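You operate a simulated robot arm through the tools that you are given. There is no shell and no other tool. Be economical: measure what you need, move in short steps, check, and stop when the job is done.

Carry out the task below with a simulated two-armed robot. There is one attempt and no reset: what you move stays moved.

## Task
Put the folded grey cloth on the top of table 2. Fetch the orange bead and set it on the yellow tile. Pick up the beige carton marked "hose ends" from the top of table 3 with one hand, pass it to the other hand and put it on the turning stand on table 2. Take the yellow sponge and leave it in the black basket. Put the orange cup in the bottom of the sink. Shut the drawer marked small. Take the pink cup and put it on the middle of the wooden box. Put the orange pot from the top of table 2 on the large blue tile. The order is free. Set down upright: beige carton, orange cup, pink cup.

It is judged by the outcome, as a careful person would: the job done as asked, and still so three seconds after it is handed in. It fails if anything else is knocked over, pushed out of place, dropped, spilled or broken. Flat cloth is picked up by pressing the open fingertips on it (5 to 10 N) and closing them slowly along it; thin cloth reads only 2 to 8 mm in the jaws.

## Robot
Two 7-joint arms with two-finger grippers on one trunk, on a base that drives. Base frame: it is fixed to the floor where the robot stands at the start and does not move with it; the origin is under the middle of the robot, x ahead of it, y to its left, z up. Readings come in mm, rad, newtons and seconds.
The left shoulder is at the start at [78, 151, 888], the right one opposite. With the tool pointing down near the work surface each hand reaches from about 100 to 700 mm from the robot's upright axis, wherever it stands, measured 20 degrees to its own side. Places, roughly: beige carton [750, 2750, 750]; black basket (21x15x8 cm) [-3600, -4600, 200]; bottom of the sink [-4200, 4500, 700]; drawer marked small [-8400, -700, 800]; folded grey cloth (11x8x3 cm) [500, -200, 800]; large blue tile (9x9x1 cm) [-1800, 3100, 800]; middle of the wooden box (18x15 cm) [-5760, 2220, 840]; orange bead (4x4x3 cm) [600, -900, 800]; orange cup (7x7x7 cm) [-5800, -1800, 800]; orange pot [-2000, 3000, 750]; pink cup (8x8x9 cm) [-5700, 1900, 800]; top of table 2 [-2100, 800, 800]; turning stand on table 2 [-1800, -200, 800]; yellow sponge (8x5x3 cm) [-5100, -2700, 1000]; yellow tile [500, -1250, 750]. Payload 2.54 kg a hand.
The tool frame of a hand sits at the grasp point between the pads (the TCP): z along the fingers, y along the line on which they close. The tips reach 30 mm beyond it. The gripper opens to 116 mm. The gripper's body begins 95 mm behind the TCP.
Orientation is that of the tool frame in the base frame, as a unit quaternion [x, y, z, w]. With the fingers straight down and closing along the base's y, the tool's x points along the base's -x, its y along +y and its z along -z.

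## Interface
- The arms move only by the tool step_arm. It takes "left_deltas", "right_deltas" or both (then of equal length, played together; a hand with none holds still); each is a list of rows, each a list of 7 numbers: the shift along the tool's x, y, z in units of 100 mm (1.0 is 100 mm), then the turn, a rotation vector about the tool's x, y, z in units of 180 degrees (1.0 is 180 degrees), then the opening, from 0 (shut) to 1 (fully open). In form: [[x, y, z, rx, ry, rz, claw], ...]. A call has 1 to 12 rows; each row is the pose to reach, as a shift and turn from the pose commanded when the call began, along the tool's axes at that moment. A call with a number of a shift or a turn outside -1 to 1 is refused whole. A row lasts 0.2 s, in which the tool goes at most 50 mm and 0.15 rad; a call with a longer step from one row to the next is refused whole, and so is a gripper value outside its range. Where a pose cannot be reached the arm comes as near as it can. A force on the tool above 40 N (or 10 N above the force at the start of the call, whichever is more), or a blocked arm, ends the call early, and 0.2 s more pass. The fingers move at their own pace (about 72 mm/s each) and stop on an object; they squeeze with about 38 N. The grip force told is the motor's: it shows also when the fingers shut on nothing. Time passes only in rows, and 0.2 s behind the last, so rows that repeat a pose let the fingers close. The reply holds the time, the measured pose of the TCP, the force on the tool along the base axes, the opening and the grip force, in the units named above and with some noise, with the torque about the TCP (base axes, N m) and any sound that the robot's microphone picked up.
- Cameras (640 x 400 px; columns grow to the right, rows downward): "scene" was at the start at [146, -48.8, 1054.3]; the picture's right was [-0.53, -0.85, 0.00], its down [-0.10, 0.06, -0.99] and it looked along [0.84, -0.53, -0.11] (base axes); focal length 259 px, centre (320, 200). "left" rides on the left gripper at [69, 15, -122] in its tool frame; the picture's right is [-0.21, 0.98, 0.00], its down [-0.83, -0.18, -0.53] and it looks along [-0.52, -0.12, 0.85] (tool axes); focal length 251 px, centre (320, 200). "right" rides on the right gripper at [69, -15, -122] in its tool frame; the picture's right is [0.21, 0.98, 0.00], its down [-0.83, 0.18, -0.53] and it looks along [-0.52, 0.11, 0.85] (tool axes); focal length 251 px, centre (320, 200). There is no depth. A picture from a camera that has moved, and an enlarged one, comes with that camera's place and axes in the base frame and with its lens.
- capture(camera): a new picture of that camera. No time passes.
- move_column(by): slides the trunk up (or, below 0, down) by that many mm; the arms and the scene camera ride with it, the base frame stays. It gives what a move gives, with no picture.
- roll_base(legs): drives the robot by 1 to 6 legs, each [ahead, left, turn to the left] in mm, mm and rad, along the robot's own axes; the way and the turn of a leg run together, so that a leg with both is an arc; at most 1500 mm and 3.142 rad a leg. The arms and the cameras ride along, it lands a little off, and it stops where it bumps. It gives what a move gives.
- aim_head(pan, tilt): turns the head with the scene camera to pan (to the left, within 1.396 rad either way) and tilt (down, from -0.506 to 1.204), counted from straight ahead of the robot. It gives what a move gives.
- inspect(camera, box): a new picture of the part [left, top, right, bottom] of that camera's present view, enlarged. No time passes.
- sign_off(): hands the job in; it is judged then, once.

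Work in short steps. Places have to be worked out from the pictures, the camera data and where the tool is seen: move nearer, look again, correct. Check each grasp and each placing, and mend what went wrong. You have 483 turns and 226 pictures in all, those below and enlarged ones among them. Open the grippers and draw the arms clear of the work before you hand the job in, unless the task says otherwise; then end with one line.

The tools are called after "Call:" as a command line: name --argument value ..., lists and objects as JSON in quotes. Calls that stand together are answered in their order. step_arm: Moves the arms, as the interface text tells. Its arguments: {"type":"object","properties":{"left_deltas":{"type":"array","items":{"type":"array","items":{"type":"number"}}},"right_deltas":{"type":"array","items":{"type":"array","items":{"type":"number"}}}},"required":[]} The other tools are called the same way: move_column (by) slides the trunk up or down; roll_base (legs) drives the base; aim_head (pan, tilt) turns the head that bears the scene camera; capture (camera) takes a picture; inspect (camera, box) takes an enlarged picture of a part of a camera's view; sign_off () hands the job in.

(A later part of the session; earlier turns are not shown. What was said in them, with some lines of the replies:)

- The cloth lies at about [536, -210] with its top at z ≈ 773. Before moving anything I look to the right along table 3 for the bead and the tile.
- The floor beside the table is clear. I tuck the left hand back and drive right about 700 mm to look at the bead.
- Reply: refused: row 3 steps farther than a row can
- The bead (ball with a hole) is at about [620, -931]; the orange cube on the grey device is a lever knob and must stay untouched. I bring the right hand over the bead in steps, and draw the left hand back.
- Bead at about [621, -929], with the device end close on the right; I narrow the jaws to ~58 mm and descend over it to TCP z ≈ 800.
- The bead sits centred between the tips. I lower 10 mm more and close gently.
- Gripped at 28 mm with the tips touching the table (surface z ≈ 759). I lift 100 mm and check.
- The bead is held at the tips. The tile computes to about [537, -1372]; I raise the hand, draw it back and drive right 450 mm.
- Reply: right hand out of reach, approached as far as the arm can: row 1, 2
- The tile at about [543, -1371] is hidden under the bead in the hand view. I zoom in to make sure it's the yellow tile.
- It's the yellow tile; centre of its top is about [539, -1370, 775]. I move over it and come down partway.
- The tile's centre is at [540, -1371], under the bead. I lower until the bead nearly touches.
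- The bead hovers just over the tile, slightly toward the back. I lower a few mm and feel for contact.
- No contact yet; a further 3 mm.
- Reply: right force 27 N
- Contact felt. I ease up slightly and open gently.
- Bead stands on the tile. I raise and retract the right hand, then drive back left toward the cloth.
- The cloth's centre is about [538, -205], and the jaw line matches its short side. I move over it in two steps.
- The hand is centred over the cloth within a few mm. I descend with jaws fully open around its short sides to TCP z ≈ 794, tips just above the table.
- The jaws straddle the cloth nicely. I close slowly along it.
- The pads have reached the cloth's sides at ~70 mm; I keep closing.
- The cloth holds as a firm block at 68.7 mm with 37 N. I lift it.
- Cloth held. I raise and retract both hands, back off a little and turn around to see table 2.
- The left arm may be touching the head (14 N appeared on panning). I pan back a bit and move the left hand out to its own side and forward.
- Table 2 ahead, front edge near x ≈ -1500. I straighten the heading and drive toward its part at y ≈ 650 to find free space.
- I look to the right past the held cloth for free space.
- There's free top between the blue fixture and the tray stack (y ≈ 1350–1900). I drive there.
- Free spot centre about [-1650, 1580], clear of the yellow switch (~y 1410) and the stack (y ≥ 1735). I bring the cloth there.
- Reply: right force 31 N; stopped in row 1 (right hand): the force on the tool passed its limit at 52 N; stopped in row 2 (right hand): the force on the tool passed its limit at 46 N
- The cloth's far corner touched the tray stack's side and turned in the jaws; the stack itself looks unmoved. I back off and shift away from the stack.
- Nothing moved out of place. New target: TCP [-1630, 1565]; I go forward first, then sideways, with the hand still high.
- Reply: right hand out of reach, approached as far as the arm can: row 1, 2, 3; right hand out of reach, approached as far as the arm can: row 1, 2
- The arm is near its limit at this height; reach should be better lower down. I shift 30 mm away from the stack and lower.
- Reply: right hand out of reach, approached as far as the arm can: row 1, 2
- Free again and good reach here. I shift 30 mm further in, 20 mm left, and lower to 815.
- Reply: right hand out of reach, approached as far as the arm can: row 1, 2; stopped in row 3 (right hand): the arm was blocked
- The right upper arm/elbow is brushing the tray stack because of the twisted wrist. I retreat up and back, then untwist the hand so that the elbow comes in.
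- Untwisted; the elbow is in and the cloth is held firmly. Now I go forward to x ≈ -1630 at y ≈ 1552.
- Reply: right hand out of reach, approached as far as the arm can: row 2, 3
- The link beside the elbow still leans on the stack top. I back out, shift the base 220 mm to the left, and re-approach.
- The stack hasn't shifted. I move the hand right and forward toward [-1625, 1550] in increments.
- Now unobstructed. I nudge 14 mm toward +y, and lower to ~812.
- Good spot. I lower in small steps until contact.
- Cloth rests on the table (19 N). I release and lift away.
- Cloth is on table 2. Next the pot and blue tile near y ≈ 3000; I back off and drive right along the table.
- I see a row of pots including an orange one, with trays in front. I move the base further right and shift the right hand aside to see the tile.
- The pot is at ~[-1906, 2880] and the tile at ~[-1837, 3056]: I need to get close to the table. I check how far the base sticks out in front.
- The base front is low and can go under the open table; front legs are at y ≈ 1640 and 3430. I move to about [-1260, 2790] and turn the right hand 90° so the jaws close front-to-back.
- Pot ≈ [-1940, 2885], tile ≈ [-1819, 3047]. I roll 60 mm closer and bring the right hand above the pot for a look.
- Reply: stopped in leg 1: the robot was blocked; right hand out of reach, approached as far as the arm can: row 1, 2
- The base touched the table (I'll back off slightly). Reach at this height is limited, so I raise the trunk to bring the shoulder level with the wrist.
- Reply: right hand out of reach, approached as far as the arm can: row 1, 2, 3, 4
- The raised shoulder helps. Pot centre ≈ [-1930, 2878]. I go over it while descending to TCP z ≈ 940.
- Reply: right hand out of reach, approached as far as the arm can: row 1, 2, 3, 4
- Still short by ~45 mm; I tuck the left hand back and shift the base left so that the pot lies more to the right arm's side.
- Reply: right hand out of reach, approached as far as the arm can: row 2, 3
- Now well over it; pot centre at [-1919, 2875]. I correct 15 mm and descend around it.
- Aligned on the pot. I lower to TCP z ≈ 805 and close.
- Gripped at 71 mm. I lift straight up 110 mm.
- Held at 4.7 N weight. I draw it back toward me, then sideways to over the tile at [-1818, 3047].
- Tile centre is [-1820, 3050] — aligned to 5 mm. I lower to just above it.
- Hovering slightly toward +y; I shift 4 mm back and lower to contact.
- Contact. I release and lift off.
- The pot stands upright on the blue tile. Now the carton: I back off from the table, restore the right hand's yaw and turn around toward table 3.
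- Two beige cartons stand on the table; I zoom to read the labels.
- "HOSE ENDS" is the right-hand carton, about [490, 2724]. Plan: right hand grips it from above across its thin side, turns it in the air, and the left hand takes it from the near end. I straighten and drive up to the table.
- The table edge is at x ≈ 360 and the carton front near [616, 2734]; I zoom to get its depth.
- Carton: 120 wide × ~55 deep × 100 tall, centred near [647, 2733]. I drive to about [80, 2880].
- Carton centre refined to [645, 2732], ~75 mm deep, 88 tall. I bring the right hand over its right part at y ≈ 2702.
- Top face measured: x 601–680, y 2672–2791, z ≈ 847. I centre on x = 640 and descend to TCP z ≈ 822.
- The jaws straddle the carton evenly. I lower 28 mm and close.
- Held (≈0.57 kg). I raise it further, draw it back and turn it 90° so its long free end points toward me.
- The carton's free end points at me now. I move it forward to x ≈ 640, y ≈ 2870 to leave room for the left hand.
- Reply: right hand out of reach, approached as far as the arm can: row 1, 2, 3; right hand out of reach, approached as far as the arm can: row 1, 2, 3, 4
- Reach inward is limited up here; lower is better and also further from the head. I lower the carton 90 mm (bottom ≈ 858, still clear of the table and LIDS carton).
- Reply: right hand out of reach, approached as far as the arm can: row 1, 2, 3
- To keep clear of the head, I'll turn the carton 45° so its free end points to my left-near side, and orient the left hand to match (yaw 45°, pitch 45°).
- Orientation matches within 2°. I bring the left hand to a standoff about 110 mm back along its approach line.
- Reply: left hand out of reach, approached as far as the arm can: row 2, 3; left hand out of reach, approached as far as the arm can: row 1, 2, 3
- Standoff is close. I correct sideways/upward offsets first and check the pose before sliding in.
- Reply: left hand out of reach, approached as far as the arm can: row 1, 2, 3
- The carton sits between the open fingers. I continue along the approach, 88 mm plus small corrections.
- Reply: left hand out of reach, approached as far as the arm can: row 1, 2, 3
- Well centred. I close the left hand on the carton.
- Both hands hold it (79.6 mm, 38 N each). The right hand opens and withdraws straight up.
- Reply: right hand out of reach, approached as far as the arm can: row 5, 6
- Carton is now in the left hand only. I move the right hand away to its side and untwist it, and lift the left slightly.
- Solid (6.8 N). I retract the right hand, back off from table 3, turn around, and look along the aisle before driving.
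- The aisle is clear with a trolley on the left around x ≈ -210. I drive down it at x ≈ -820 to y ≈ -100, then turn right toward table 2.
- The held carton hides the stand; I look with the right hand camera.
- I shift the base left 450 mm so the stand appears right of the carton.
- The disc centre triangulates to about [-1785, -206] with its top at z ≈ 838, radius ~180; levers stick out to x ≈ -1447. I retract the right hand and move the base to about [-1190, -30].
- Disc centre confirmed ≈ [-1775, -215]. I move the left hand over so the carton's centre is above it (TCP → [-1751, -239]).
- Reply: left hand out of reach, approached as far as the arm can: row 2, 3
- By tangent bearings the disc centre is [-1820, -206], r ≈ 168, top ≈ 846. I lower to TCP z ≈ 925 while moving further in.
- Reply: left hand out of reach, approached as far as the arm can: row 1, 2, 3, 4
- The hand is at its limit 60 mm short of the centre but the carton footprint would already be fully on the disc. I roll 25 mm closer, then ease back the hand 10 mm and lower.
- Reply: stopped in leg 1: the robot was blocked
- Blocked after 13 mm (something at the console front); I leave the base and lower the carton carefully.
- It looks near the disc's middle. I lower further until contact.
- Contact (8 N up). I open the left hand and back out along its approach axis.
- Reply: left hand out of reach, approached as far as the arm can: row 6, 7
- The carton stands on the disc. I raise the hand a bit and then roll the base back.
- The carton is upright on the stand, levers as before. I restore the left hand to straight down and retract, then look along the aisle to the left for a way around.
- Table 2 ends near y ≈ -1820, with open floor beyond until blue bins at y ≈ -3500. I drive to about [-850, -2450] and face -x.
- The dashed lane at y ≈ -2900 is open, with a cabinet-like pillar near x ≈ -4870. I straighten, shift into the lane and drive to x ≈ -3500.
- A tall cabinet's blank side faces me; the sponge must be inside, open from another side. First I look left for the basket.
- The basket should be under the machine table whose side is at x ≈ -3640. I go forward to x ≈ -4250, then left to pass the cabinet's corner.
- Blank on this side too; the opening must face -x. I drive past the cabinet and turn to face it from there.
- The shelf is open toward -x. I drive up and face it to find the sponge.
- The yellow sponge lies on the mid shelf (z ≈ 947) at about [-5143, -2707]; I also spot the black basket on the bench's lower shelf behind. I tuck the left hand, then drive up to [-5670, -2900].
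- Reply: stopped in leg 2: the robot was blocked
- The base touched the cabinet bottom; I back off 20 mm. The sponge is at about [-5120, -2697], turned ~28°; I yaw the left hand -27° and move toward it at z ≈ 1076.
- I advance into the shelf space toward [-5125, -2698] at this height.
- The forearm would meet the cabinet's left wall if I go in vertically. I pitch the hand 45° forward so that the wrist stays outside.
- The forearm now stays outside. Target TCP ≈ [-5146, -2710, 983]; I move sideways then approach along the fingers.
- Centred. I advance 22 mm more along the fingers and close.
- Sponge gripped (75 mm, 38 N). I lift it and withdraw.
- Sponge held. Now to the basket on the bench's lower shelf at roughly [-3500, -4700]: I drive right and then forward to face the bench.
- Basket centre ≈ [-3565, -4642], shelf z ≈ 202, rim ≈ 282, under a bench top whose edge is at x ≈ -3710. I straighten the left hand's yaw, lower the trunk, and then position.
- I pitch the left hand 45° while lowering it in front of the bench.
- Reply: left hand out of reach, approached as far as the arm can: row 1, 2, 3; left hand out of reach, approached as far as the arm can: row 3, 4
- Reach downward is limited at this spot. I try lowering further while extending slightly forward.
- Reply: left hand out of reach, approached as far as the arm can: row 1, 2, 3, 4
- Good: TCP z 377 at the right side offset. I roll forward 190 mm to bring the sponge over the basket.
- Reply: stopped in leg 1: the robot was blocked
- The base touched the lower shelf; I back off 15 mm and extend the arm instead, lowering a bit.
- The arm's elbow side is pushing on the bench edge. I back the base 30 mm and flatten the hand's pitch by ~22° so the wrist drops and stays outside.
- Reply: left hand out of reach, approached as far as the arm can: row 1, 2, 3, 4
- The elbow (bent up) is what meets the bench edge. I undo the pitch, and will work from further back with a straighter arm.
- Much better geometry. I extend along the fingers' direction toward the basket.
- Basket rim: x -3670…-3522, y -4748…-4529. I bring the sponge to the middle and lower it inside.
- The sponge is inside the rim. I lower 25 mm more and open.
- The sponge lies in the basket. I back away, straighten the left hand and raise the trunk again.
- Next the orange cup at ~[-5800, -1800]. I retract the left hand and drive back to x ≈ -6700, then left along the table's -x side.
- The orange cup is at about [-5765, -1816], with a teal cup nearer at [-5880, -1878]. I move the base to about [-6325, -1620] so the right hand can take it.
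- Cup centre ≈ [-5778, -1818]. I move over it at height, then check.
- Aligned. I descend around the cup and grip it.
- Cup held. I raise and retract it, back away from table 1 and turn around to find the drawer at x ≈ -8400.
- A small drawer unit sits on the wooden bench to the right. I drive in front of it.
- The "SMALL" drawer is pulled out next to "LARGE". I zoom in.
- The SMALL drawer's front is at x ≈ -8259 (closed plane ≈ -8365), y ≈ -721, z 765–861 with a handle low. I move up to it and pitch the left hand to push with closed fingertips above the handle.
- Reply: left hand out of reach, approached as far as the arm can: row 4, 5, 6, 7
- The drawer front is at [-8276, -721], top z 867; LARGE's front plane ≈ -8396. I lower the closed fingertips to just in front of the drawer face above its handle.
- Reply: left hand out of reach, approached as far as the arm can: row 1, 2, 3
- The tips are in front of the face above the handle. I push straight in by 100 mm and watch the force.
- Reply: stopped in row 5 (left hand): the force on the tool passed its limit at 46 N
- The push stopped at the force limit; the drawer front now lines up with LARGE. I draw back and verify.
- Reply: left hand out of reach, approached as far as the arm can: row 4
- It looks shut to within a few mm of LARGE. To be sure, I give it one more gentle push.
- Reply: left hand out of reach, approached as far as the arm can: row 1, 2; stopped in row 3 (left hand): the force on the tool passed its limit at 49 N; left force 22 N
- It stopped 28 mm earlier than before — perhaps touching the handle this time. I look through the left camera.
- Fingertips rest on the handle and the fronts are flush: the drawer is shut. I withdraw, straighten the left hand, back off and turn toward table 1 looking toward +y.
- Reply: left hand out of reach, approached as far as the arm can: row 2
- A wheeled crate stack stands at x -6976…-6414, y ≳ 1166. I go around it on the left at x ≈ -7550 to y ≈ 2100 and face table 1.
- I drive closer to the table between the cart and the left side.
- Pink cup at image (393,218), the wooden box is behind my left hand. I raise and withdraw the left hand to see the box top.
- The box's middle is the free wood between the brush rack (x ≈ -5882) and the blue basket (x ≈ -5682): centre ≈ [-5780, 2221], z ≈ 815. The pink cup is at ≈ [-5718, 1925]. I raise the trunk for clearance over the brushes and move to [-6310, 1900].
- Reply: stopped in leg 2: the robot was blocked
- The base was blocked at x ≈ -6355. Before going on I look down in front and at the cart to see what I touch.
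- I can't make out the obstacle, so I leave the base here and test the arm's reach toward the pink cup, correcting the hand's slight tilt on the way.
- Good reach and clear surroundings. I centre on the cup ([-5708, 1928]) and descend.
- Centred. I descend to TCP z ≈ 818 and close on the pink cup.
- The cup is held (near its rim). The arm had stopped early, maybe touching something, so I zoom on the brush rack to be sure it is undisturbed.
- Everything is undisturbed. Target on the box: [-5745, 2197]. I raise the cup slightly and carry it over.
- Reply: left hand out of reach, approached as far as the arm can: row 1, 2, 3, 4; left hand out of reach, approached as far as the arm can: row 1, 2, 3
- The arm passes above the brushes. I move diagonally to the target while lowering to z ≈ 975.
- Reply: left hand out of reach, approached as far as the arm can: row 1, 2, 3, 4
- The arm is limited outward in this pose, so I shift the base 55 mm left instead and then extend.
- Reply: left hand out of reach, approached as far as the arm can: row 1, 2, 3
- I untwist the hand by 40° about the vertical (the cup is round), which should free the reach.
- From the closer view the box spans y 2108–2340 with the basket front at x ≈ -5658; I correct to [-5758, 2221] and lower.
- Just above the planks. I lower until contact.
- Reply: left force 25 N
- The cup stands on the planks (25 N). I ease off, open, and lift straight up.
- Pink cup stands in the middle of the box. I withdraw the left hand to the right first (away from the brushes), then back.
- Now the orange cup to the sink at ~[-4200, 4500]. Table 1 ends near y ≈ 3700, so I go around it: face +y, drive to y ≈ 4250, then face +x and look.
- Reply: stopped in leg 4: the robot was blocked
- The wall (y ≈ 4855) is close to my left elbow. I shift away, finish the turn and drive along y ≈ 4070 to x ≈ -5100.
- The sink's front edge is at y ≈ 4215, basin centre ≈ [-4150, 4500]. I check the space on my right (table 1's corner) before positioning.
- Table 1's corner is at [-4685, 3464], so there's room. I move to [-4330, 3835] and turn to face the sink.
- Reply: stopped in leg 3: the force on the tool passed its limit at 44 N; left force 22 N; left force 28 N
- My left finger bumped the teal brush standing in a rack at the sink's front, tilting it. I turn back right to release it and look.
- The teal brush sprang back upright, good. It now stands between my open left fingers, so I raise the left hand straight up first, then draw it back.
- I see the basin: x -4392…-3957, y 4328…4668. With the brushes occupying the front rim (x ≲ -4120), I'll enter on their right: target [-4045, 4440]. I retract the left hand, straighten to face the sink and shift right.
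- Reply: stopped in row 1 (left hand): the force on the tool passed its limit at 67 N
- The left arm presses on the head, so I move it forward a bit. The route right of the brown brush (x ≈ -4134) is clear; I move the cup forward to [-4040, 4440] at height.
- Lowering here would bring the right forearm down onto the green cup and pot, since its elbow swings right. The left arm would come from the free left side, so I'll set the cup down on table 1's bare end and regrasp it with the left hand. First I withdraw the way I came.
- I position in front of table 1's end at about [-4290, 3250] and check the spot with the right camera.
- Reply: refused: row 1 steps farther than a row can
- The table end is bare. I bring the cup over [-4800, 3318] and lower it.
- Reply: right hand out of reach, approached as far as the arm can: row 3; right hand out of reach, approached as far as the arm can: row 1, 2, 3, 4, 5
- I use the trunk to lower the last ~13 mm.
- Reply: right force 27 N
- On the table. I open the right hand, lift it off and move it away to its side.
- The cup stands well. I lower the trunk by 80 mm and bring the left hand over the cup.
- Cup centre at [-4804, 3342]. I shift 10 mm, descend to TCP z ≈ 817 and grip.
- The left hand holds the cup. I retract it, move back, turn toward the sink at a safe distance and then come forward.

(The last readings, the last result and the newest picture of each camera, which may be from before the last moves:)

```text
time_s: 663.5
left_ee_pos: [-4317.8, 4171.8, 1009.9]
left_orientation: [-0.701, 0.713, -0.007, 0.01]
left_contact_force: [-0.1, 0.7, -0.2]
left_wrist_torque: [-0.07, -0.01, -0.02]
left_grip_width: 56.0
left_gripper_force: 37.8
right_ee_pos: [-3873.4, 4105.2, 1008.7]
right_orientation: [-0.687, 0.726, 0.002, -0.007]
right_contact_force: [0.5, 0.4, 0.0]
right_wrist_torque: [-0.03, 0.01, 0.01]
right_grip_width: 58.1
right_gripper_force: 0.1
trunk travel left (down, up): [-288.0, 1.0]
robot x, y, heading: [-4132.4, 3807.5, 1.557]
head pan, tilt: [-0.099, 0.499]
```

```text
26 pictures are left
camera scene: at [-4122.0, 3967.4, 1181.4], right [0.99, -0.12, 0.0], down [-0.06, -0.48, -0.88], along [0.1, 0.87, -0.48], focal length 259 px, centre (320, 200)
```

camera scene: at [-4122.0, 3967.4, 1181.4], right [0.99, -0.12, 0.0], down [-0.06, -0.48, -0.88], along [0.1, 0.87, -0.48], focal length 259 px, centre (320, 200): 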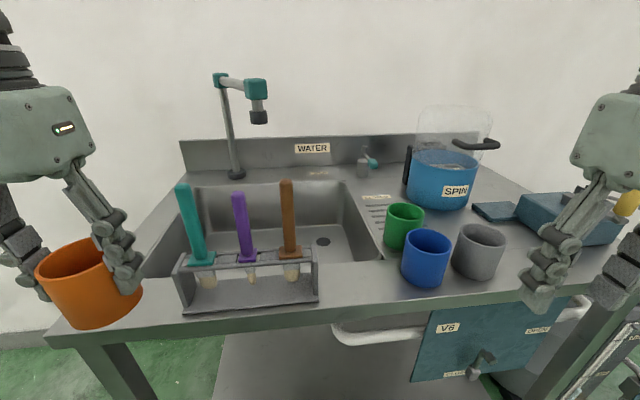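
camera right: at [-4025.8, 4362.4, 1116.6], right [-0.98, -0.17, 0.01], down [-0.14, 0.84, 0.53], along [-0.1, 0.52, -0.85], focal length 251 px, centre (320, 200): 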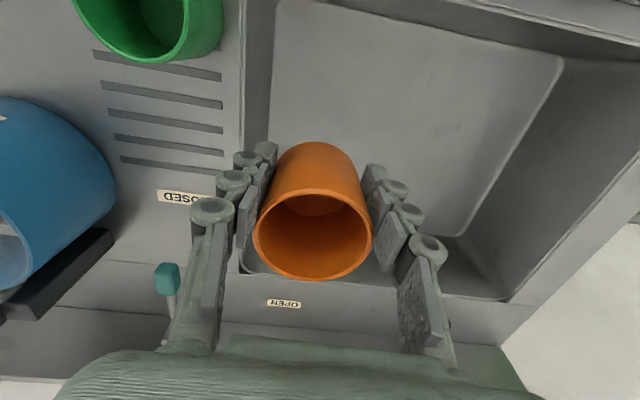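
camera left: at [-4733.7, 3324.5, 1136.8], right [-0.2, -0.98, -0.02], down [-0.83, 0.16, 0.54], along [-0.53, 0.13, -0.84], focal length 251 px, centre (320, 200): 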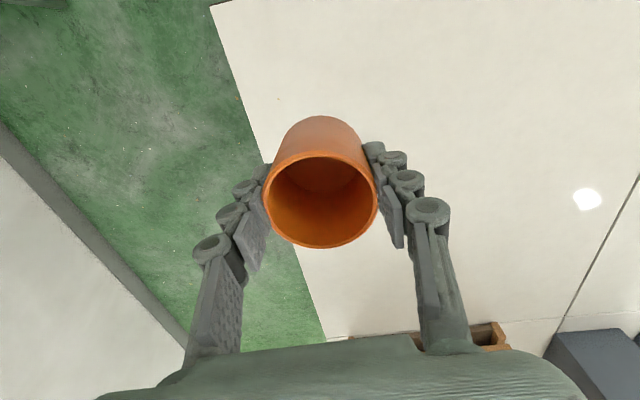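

The path at x ≈ -4350 (left of the rack, clear of the tap at x ≈ -4180) is free. I move the cup forward over the basin.

Call:
step_arm --left_deltas '[[-0.1, 0.33, 0, 0, 0, 0, 0.45], [-0.5, 0.36, 0, 0, 0, 0, 0.45], [-0.95, 0.36, 0, 0, 0, 0, 0.45]]'

Call:
step_arm --left_deltas '[[-0.45, 0, 0, 0, 0, 0, 0.45], [-0.9, 0, 0, 0, 0, 0, 0.45]]'

Call:
step_arm --left_deltas '[[-0.4, 0, 0.1, 0, 0, 0, 0.45], [-0.8, 0, 0.2, 0, 0, 0, 0.45], [-0.85, 0, 0.5, 0, 0, 0, 0.45]]'

Call:
capture --camera "scene"

Call:
capture --camera "left"

```text
time_s: 664.3
left_ee_pos: [-4351.0, 4268.6, 1010.1]
left_orientation: [-0.7, 0.714, -0.007, 0.008]
left_contact_force: [-0.1, 0.9, -0.3]
left_wrist_torque: [0.03, -0.04, 0.03]
left_grip_width: 56.0
left_gripper_force: 37.8
right_ee_pos: [-3873.1, 4107.5, 1008.6]
right_orientation: [-0.687, 0.727, 0.002, -0.007]
right_contact_force: [-0.6, 0.5, -0.2]
right_wrist_torque: [0.0, 0.01, 0.03]
right_grip_width: 57.8
right_gripper_force: 0.0
trunk travel left (down, up): [-288.0, 1.0]
robot x, y, heading: [-4134.1, 3806.1, 1.553]
head pan, tilt: [-0.099, 0.499]
```

```text
time_s: 664.9
left_ee_pos: [-4346.2, 4359.1, 1010.3]
left_orientation: [-0.701, 0.714, -0.007, 0.009]
left_contact_force: [0.8, -0.6, -0.7]
left_wrist_torque: [-0.02, 0.01, 0.02]
left_grip_width: 56.3
left_gripper_force: 37.7
right_ee_pos: [-3874.0, 4105.6, 1007.9]
right_orientation: [-0.688, 0.726, 0.002, -0.006]
right_contact_force: [0.7, 0.0, -0.7]
right_wrist_torque: [-0.02, 0.01, 0.0]
right_grip_width: 57.8
right_gripper_force: 0.0
trunk travel left (down, up): [-288.0, 1.0]
robot x, y, heading: [-4132.9, 3808.1, 1.551]
head pan, tilt: [-0.099, 0.499]
```

```text
time_s: 665.7
left_ee_pos: [-4346.5, 4443.6, 962.2]
left_orientation: [-0.7, 0.714, -0.007, 0.009]
left_contact_force: [0.3, -0.2, 0.6]
left_wrist_torque: [0.02, 0.02, 0.02]
left_grip_width: 56.3
left_gripper_force: 38.0
right_ee_pos: [-3873.5, 4106.1, 1008.6]
right_orientation: [-0.687, 0.726, 0.002, -0.007]
right_contact_force: [-0.2, 0.3, -0.4]
right_wrist_torque: [0.0, 0.02, 0.0]
right_grip_width: 58.1
right_gripper_force: 0.1
trunk travel left (down, up): [-288.0, 1.0]
robot x, y, heading: [-4132.1, 3812.0, 1.559]
head pan, tilt: [-0.099, 0.499]
```

```text
25 pictures are left
camera scene: at [-4122.3, 3967.0, 1181.5], right [0.99, -0.12, 0.0], down [-0.06, -0.48, -0.88], along [0.1, 0.87, -0.48], focal length 259 px, centre (320, 200)
```

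scene: 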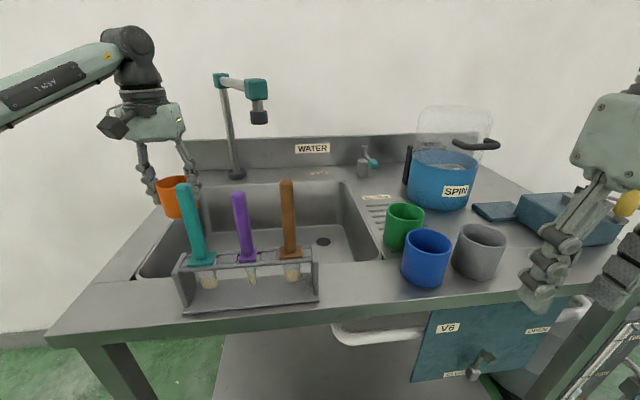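

```text
24 pictures are left
camera left: at [-4366.6, 4373.7, 1083.6], right [-0.97, 0.23, -0.02], down [0.18, 0.82, 0.54], along [0.14, 0.52, -0.84], focal length 251 px, centre (320, 200)
```

left: 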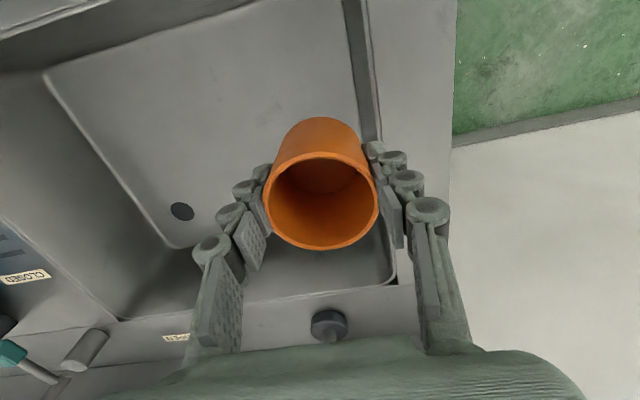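

The forearm is clear on the left. I shift 58 mm right to mid-basin and then lower the whole trunk, keeping the arm pose.

Call:
step_arm --left_deltas '[[0, -0.3, 0, 0, 0, 0, 0.45], [0, -0.58, 0, 0, 0, 0, 0.45]]'

Call:
move_column --by -150

Call:
capture --camera "scene"

Call:
capture --camera "left"

```text
time_s: 666.3
left_ee_pos: [-4289.0, 4441.5, 966.2]
left_orientation: [-0.701, 0.713, -0.007, 0.009]
left_contact_force: [0.2, -0.1, -1.0]
left_wrist_torque: [-0.01, 0.03, 0.03]
left_grip_width: 56.1
left_gripper_force: 38.1
right_ee_pos: [-3874.4, 4106.0, 1008.6]
right_orientation: [-0.688, 0.726, 0.002, -0.006]
right_contact_force: [0.1, 0.4, 0.7]
right_wrist_torque: [0.01, 0.02, -0.01]
right_grip_width: 58.0
right_gripper_force: 0.1
trunk travel left (down, up): [-288.0, 1.0]
robot x, y, heading: [-4131.8, 3807.4, 1.549]
head pan, tilt: [-0.099, 0.499]
```

```text
time_s: 668.0
left_ee_pos: [-4289.7, 4441.8, 815.4]
left_orientation: [-0.701, 0.713, -0.007, 0.011]
left_contact_force: [-0.6, 1.0, -0.9]
left_wrist_torque: [-0.02, 0.03, 0.0]
left_grip_width: 56.2
left_gripper_force: 37.8
right_ee_pos: [-3874.9, 4105.1, 858.4]
right_orientation: [-0.688, 0.726, 0.002, -0.006]
right_contact_force: [-0.1, 0.3, -1.1]
right_wrist_torque: [-0.01, 0.01, -0.01]
right_grip_width: 57.9
right_gripper_force: 0.2
trunk travel left (down, up): [-138.0, 151.0]
robot x, y, heading: [-4134.0, 3807.9, 1.551]
head pan, tilt: [-0.099, 0.499]
```

```text
23 pictures are left
camera scene: at [-4122.0, 3966.7, 1031.7], right [0.99, -0.12, 0.0], down [-0.06, -0.48, -0.88], along [0.1, 0.87, -0.48], focal length 259 px, centre (320, 200)
```

scene: 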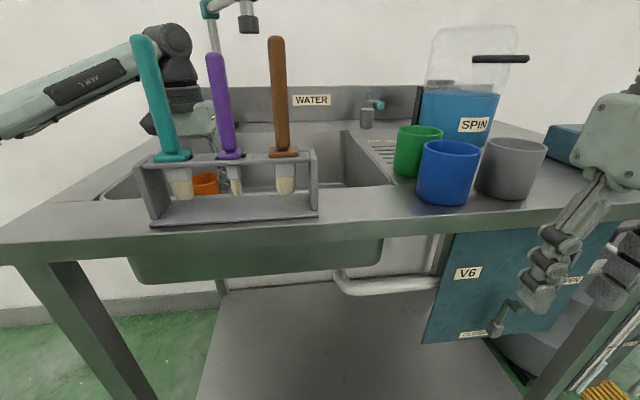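

```text
22 pictures are left
camera left: at [-4309.4, 4371.8, 937.4], right [-0.97, 0.23, -0.02], down [0.18, 0.82, 0.54], along [0.14, 0.52, -0.84], focal length 251 px, centre (320, 200)
```

left: 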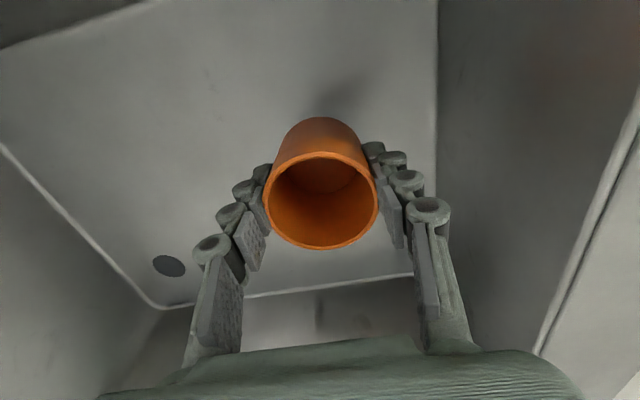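

The cup is well inside the basin above its flat bottom. I continue lowering in small trunk steps.

Call:
move_column --by -40

Call:
move_column --by -8

Call:
capture --camera "left"

```text
time_s: 668.9
left_ee_pos: [-4289.8, 4441.4, 776.2]
left_orientation: [-0.701, 0.713, -0.007, 0.01]
left_contact_force: [-0.7, 0.5, -0.2]
left_wrist_torque: [-0.02, 0.02, -0.01]
left_grip_width: 56.2
left_gripper_force: 38.1
right_ee_pos: [-3873.3, 4106.3, 817.8]
right_orientation: [-0.688, 0.726, 0.003, -0.006]
right_contact_force: [-0.4, 0.9, -0.3]
right_wrist_torque: [-0.03, -0.01, 0.01]
right_grip_width: 57.9
right_gripper_force: 0.1
trunk travel left (down, up): [-98.0, 191.0]
robot x, y, heading: [-4133.6, 3808.1, 1.547]
head pan, tilt: [-0.099, 0.499]
```

```text
time_s: 669.4
left_ee_pos: [-4289.5, 4441.1, 777.2]
left_orientation: [-0.701, 0.713, -0.003, 0.015]
left_contact_force: [0.4, 1.2, -0.7]
left_wrist_torque: [0.02, 0.02, -0.03]
left_grip_width: 56.0
left_gripper_force: 38.0
right_ee_pos: [-3873.0, 4104.5, 812.1]
right_orientation: [-0.688, 0.726, 0.005, -0.005]
right_contact_force: [0.3, -0.7, 0.3]
right_wrist_torque: [0.02, -0.02, -0.02]
right_grip_width: 57.8
right_gripper_force: 0.2
trunk travel left (down, up): [-90.0, 199.0]
robot x, y, heading: [-4132.9, 3809.2, 1.553]
head pan, tilt: [-0.099, 0.499]
```

```text
21 pictures are left
camera left: at [-4309.6, 4370.1, 897.6], right [-0.97, 0.23, -0.02], down [0.18, 0.81, 0.55], along [0.14, 0.53, -0.83], focal length 251 px, centre (320, 200)
```

left: 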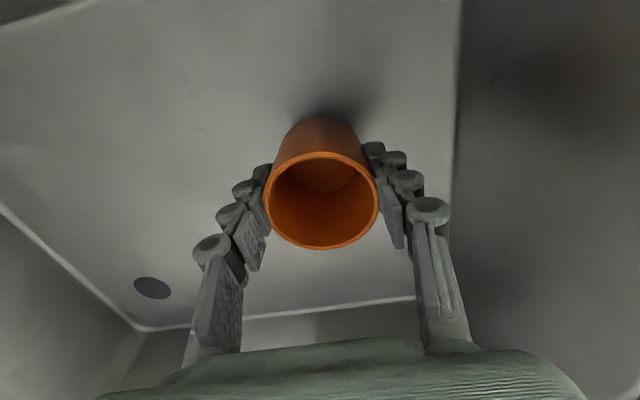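

Something on the left arm (likely the elbow) now rests on the sink deck. I raise the trunk 30 mm and lower with the arm instead.

Call:
move_column --by 30

Call:
step_arm --left_deltas '[[0, 0, 0.1, 0, 0, 0, 0.45], [0, 0, 0.2, 0, 0, 0, 0.45], [0, 0, 0.3, 0, 0, 0, 0.45], [0, 0, 0.36, 0, 0, 0, 0.45]]'

Call:
capture --camera "scene"

```text
time_s: 670.2
left_ee_pos: [-4289.4, 4442.4, 796.8]
left_orientation: [-0.7, 0.714, -0.006, 0.01]
left_contact_force: [-0.2, 0.0, 0.1]
left_wrist_torque: [-0.05, 0.01, 0.01]
left_grip_width: 56.2
left_gripper_force: 38.4
right_ee_pos: [-3874.2, 4106.7, 841.1]
right_orientation: [-0.688, 0.726, 0.002, -0.007]
right_contact_force: [0.1, 0.3, -0.3]
right_wrist_torque: [-0.05, 0.01, -0.02]
right_grip_width: 58.1
right_gripper_force: 0.0
trunk travel left (down, up): [-120.0, 169.0]
robot x, y, heading: [-4131.9, 3810.7, 1.552]
head pan, tilt: [-0.099, 0.499]
```

```text
time_s: 671.2
left_ee_pos: [-4289.3, 4441.3, 761.6]
left_orientation: [-0.701, 0.713, -0.006, 0.01]
left_contact_force: [-0.1, -0.6, 0.2]
left_wrist_torque: [0.0, 0.03, -0.06]
left_grip_width: 56.0
left_gripper_force: 38.2
right_ee_pos: [-3873.0, 4105.7, 839.9]
right_orientation: [-0.687, 0.726, 0.003, -0.006]
right_contact_force: [-0.7, -0.1, 0.6]
right_wrist_torque: [-0.02, -0.03, 0.05]
right_grip_width: 58.0
right_gripper_force: 0.0
trunk travel left (down, up): [-120.0, 169.0]
robot x, y, heading: [-4134.9, 3807.2, 1.552]
head pan, tilt: [-0.099, 0.499]
```

```text
20 pictures are left
camera scene: at [-4122.0, 3966.8, 1013.6], right [0.99, -0.12, 0.0], down [-0.06, -0.48, -0.88], along [0.1, 0.87, -0.48], focal length 259 px, centre (320, 200)
```

scene: 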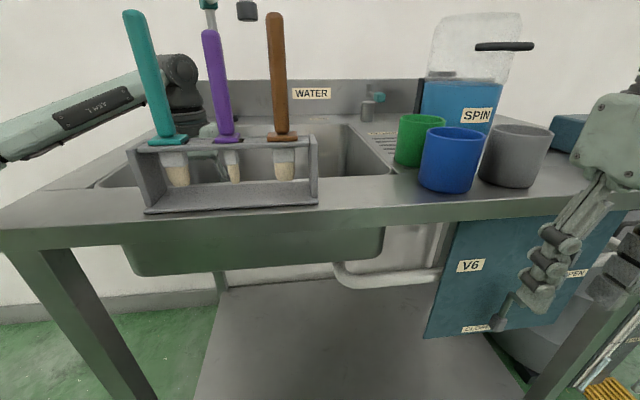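

Free again at TCP z = 762 (cup bottom ≈ 705). I lower slowly to contact.

Call:
step_arm --left_deltas '[[0, 0, 0.03, 0, 0, 0, 0.45], [0, 0, 0.06, 0, 0, 0, 0.45], [0, 0, 0.08, 0, 0, 0, 0.45]]'

```text
time_s: 672.0
left_ee_pos: [-4288.5, 4441.1, 754.6]
left_orientation: [-0.701, 0.713, -0.008, 0.011]
left_contact_force: [-0.7, 0.7, 2.0]
left_wrist_torque: [0.01, 0.11, 0.01]
left_grip_width: 55.9
left_gripper_force: 38.2
right_ee_pos: [-3875.4, 4105.3, 839.6]
right_orientation: [-0.688, 0.726, 0.002, -0.006]
right_contact_force: [-0.6, 0.5, -0.5]
right_wrist_torque: [-0.02, 0.0, -0.02]
right_grip_width: 58.1
right_gripper_force: 0.1
trunk travel left (down, up): [-120.0, 169.0]
robot x, y, heading: [-4131.3, 3804.7, 1.551]
head pan, tilt: [-0.099, 0.499]
```

Call:
step_arm --left_deltas '[[0, 0, 0.02, 0, 0, 0, 0.45], [0, 0, 0.04, 0, 0, 0, 0.45]]'

```text
time_s: 672.6
left_ee_pos: [-4288.3, 4440.1, 753.2]
left_orientation: [-0.7, 0.714, -0.005, 0.013]
left_contact_force: [-5.3, -0.1, 20.9]
left_wrist_torque: [-0.15, 0.69, 0.01]
left_grip_width: 56.2
left_gripper_force: 37.6
right_ee_pos: [-3874.5, 4104.7, 841.6]
right_orientation: [-0.688, 0.726, 0.003, -0.005]
right_contact_force: [0.3, 0.4, -0.3]
right_wrist_torque: [0.01, -0.01, -0.01]
right_grip_width: 57.8
right_gripper_force: 0.0
trunk travel left (down, up): [-120.0, 169.0]
robot x, y, heading: [-4132.2, 3803.5, 1.551]
head pan, tilt: [-0.099, 0.499]
```

The cup rests on the basin bottom (21 N). I ease up, open, and lift the hand straight up.

Call:
step_arm --left_deltas '[[0, 0, -0.03, 0, 0, 0, 0.5], [0, 0, -0.03, 0, 0, 0, 0.65], [0, 0, -0.03, 0, 0, 0, 0.75], [0, 0, -0.03, 0, 0, 0, 0.75], [0, 0, -0.3, 0, 0, 0, 0.75], [0, 0, -0.7, 0, 0, 0, 0.75], [0, 0, -1.0, 0, 0, 0, 0.75]]'

Call:
capture --camera "left"

```text
time_s: 674.2
left_ee_pos: [-4293.5, 4438.6, 852.7]
left_orientation: [-0.7, 0.714, -0.007, 0.01]
left_contact_force: [-0.2, 0.9, -0.6]
left_wrist_torque: [-0.03, -0.02, -0.03]
left_grip_width: 87.2
left_gripper_force: 0.0
right_ee_pos: [-3873.8, 4105.6, 840.0]
right_orientation: [-0.687, 0.726, 0.003, -0.006]
right_contact_force: [-0.6, -0.2, 0.3]
right_wrist_torque: [-0.01, 0.02, -0.01]
right_grip_width: 58.2
right_gripper_force: 0.1
trunk travel left (down, up): [-120.0, 169.0]
robot x, y, heading: [-4133.3, 3807.5, 1.555]
head pan, tilt: [-0.099, 0.499]
```

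```text
19 pictures are left
camera left: at [-4313.6, 4369.4, 973.5], right [-0.97, 0.23, -0.02], down [0.18, 0.82, 0.54], along [0.14, 0.52, -0.84], focal length 251 px, centre (320, 200)
```

left: 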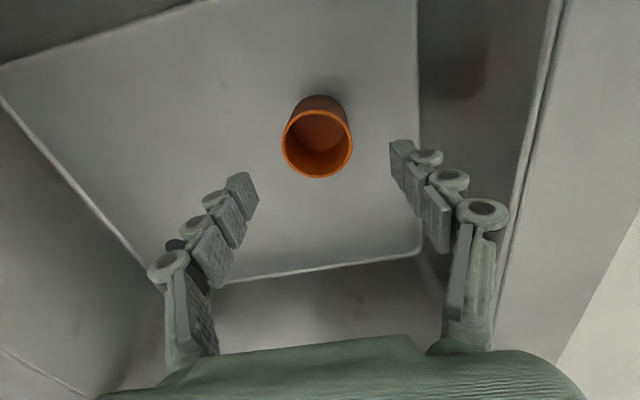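

The orange cup stands upright on the sink bottom. I raise the hand above the rim, shift left away from the tap, raise the trunk, then withdraw.

Call:
step_arm --left_deltas '[[0, 0, -0.3, 0, 0, 0, 0.6], [0, 0, -0.5, 0, 0, 0, 0.5], [0, 0.3, -0.6, 0, 0, 0, 0.5], [0, 0.55, -0.6, 0, 0, 0, 0.5]]'

Call:
move_column --by 125

Call:
step_arm --left_deltas '[[0.4, 0, 0, 0, 0, 0, 0.5], [0.85, 0.05, 0, 0, 0, 0, 0.5]]'

Call:
step_arm --left_deltas '[[0.4, 0.05, 0, 0, 0, 0, 0.5], [0.85, 0.1, 0, 0, 0, 0, 0.5]]'

Call:
roll_base --legs '[[-350, 0, 0]]'

Call:
capture --camera "scene"

```text
time_s: 675.2
left_ee_pos: [-4349.6, 4440.7, 906.9]
left_orientation: [-0.7, 0.714, -0.006, 0.01]
left_contact_force: [-0.5, -0.5, 0.1]
left_wrist_torque: [-0.01, -0.03, -0.01]
left_grip_width: 57.9
left_gripper_force: 0.0
right_ee_pos: [-3873.6, 4106.7, 841.2]
right_orientation: [-0.688, 0.726, 0.002, -0.006]
right_contact_force: [0.6, 0.4, -1.1]
right_wrist_torque: [-0.01, -0.03, -0.02]
right_grip_width: 58.0
right_gripper_force: 0.1
trunk travel left (down, up): [-120.0, 169.0]
robot x, y, heading: [-4129.2, 3808.1, 1.555]
head pan, tilt: [-0.099, 0.499]
```

```text
time_s: 676.7
left_ee_pos: [-4349.7, 4441.5, 1032.4]
left_orientation: [-0.701, 0.713, -0.008, 0.01]
left_contact_force: [0.1, -0.2, -0.3]
left_wrist_torque: [-0.01, 0.0, 0.0]
left_grip_width: 57.7
left_gripper_force: 0.0
right_ee_pos: [-3874.7, 4105.8, 965.8]
right_orientation: [-0.688, 0.726, 0.003, -0.006]
right_contact_force: [-0.5, 0.0, -0.3]
right_wrist_torque: [0.01, 0.01, 0.02]
right_grip_width: 58.0
right_gripper_force: 0.1
trunk travel left (down, up): [-245.0, 44.0]
robot x, y, heading: [-4136.3, 3810.1, 1.554]
head pan, tilt: [-0.099, 0.499]
```

```text
time_s: 677.3
left_ee_pos: [-4357.4, 4354.2, 1032.0]
left_orientation: [-0.701, 0.713, -0.006, 0.01]
left_contact_force: [-0.8, 0.2, 0.0]
left_wrist_torque: [0.04, -0.02, 0.01]
left_grip_width: 58.3
left_gripper_force: 0.1
right_ee_pos: [-3873.6, 4105.6, 965.5]
right_orientation: [-0.688, 0.726, 0.003, -0.007]
right_contact_force: [0.5, -0.3, -0.3]
right_wrist_torque: [-0.01, 0.02, 0.01]
right_grip_width: 58.0
right_gripper_force: 0.2
trunk travel left (down, up): [-245.0, 44.0]
robot x, y, heading: [-4133.1, 3807.2, 1.552]
head pan, tilt: [-0.099, 0.499]
```

```text
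time_s: 677.9
left_ee_pos: [-4371.2, 4270.1, 1028.8]
left_orientation: [-0.701, 0.713, -0.007, 0.011]
left_contact_force: [0.5, -0.2, -0.2]
left_wrist_torque: [-0.02, -0.02, -0.03]
left_grip_width: 58.1
left_gripper_force: 0.0
right_ee_pos: [-3873.5, 4105.5, 965.1]
right_orientation: [-0.688, 0.725, 0.003, -0.005]
right_contact_force: [-0.1, 0.2, 0.4]
right_wrist_torque: [0.01, 0.02, 0.0]
right_grip_width: 57.9
right_gripper_force: 0.2
trunk travel left (down, up): [-245.0, 44.0]
robot x, y, heading: [-4130.6, 3807.3, 1.557]
head pan, tilt: [-0.099, 0.499]
```

```text
time_s: 680.2
left_ee_pos: [-4377.6, 3910.7, 1028.7]
left_orientation: [-0.699, 0.715, -0.007, 0.01]
left_contact_force: [-1.0, 0.5, -0.3]
left_wrist_torque: [0.03, 0.02, -0.01]
left_grip_width: 57.9
left_gripper_force: 0.1
right_ee_pos: [-3880.3, 3744.3, 965.9]
right_orientation: [-0.686, 0.728, 0.002, -0.005]
right_contact_force: [0.0, -0.1, -0.1]
right_wrist_torque: [0.02, 0.02, -0.01]
right_grip_width: 57.9
right_gripper_force: 0.0
trunk travel left (down, up): [-245.0, 44.0]
robot x, y, heading: [-4144.7, 3447.7, 1.548]
head pan, tilt: [-0.099, 0.499]
```

```text
18 pictures are left
camera scene: at [-4128.3, 3606.0, 1138.7], right [0.99, -0.12, 0.0], down [-0.06, -0.47, -0.88], along [0.1, 0.87, -0.48], focal length 259 px, centre (320, 200)
```

scene: 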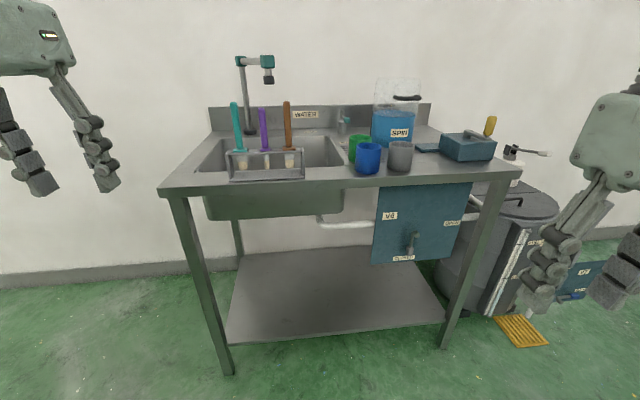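

Everything at the sink is in order, brushes upright. I open both grippers, arms clear, then hand in.

Call:
step_arm --left_deltas '[[0, 0, 0, 0, 0, 0, 1], [0, 0, 0, 0, 0, 0, 1], [0, 0, 0, 0, 0, 0, 1]]' --right_deltas '[[0, 0, 0, 0, 0, 0, 1], [0, 0, 0, 0, 0, 0, 1], [0, 0, 0, 0, 0, 0, 1]]'

Call:
sign_off

```text
time_s: 681.0
left_ee_pos: [-4376.7, 3910.4, 1029.9]
left_orientation: [-0.699, 0.715, -0.008, 0.01]
left_contact_force: [0.0, -0.1, -0.1]
left_wrist_torque: [-0.01, 0.02, 0.0]
left_grip_width: 115.8
left_gripper_force: 0.0
right_ee_pos: [-3880.1, 3744.7, 965.6]
right_orientation: [-0.686, 0.728, 0.003, -0.007]
right_contact_force: [-0.1, 0.0, 0.4]
right_wrist_torque: [0.01, 0.0, -0.01]
right_grip_width: 116.0
right_gripper_force: 0.1
trunk travel left (down, up): [-245.0, 44.0]
robot x, y, heading: [-4136.8, 3447.2, 1.553]
head pan, tilt: [-0.099, 0.499]
```

```text
The job is handed in.
```

All eight tasks are done and handed in; along the way I brushed a few fixtures (table 2's tray stack and front, the console under the turning stand, the sponge cabinet, the bench with the basket, a sink brush that sprang back upright, and something unseen under table 1), and nothing looked moved in the pictures I took.
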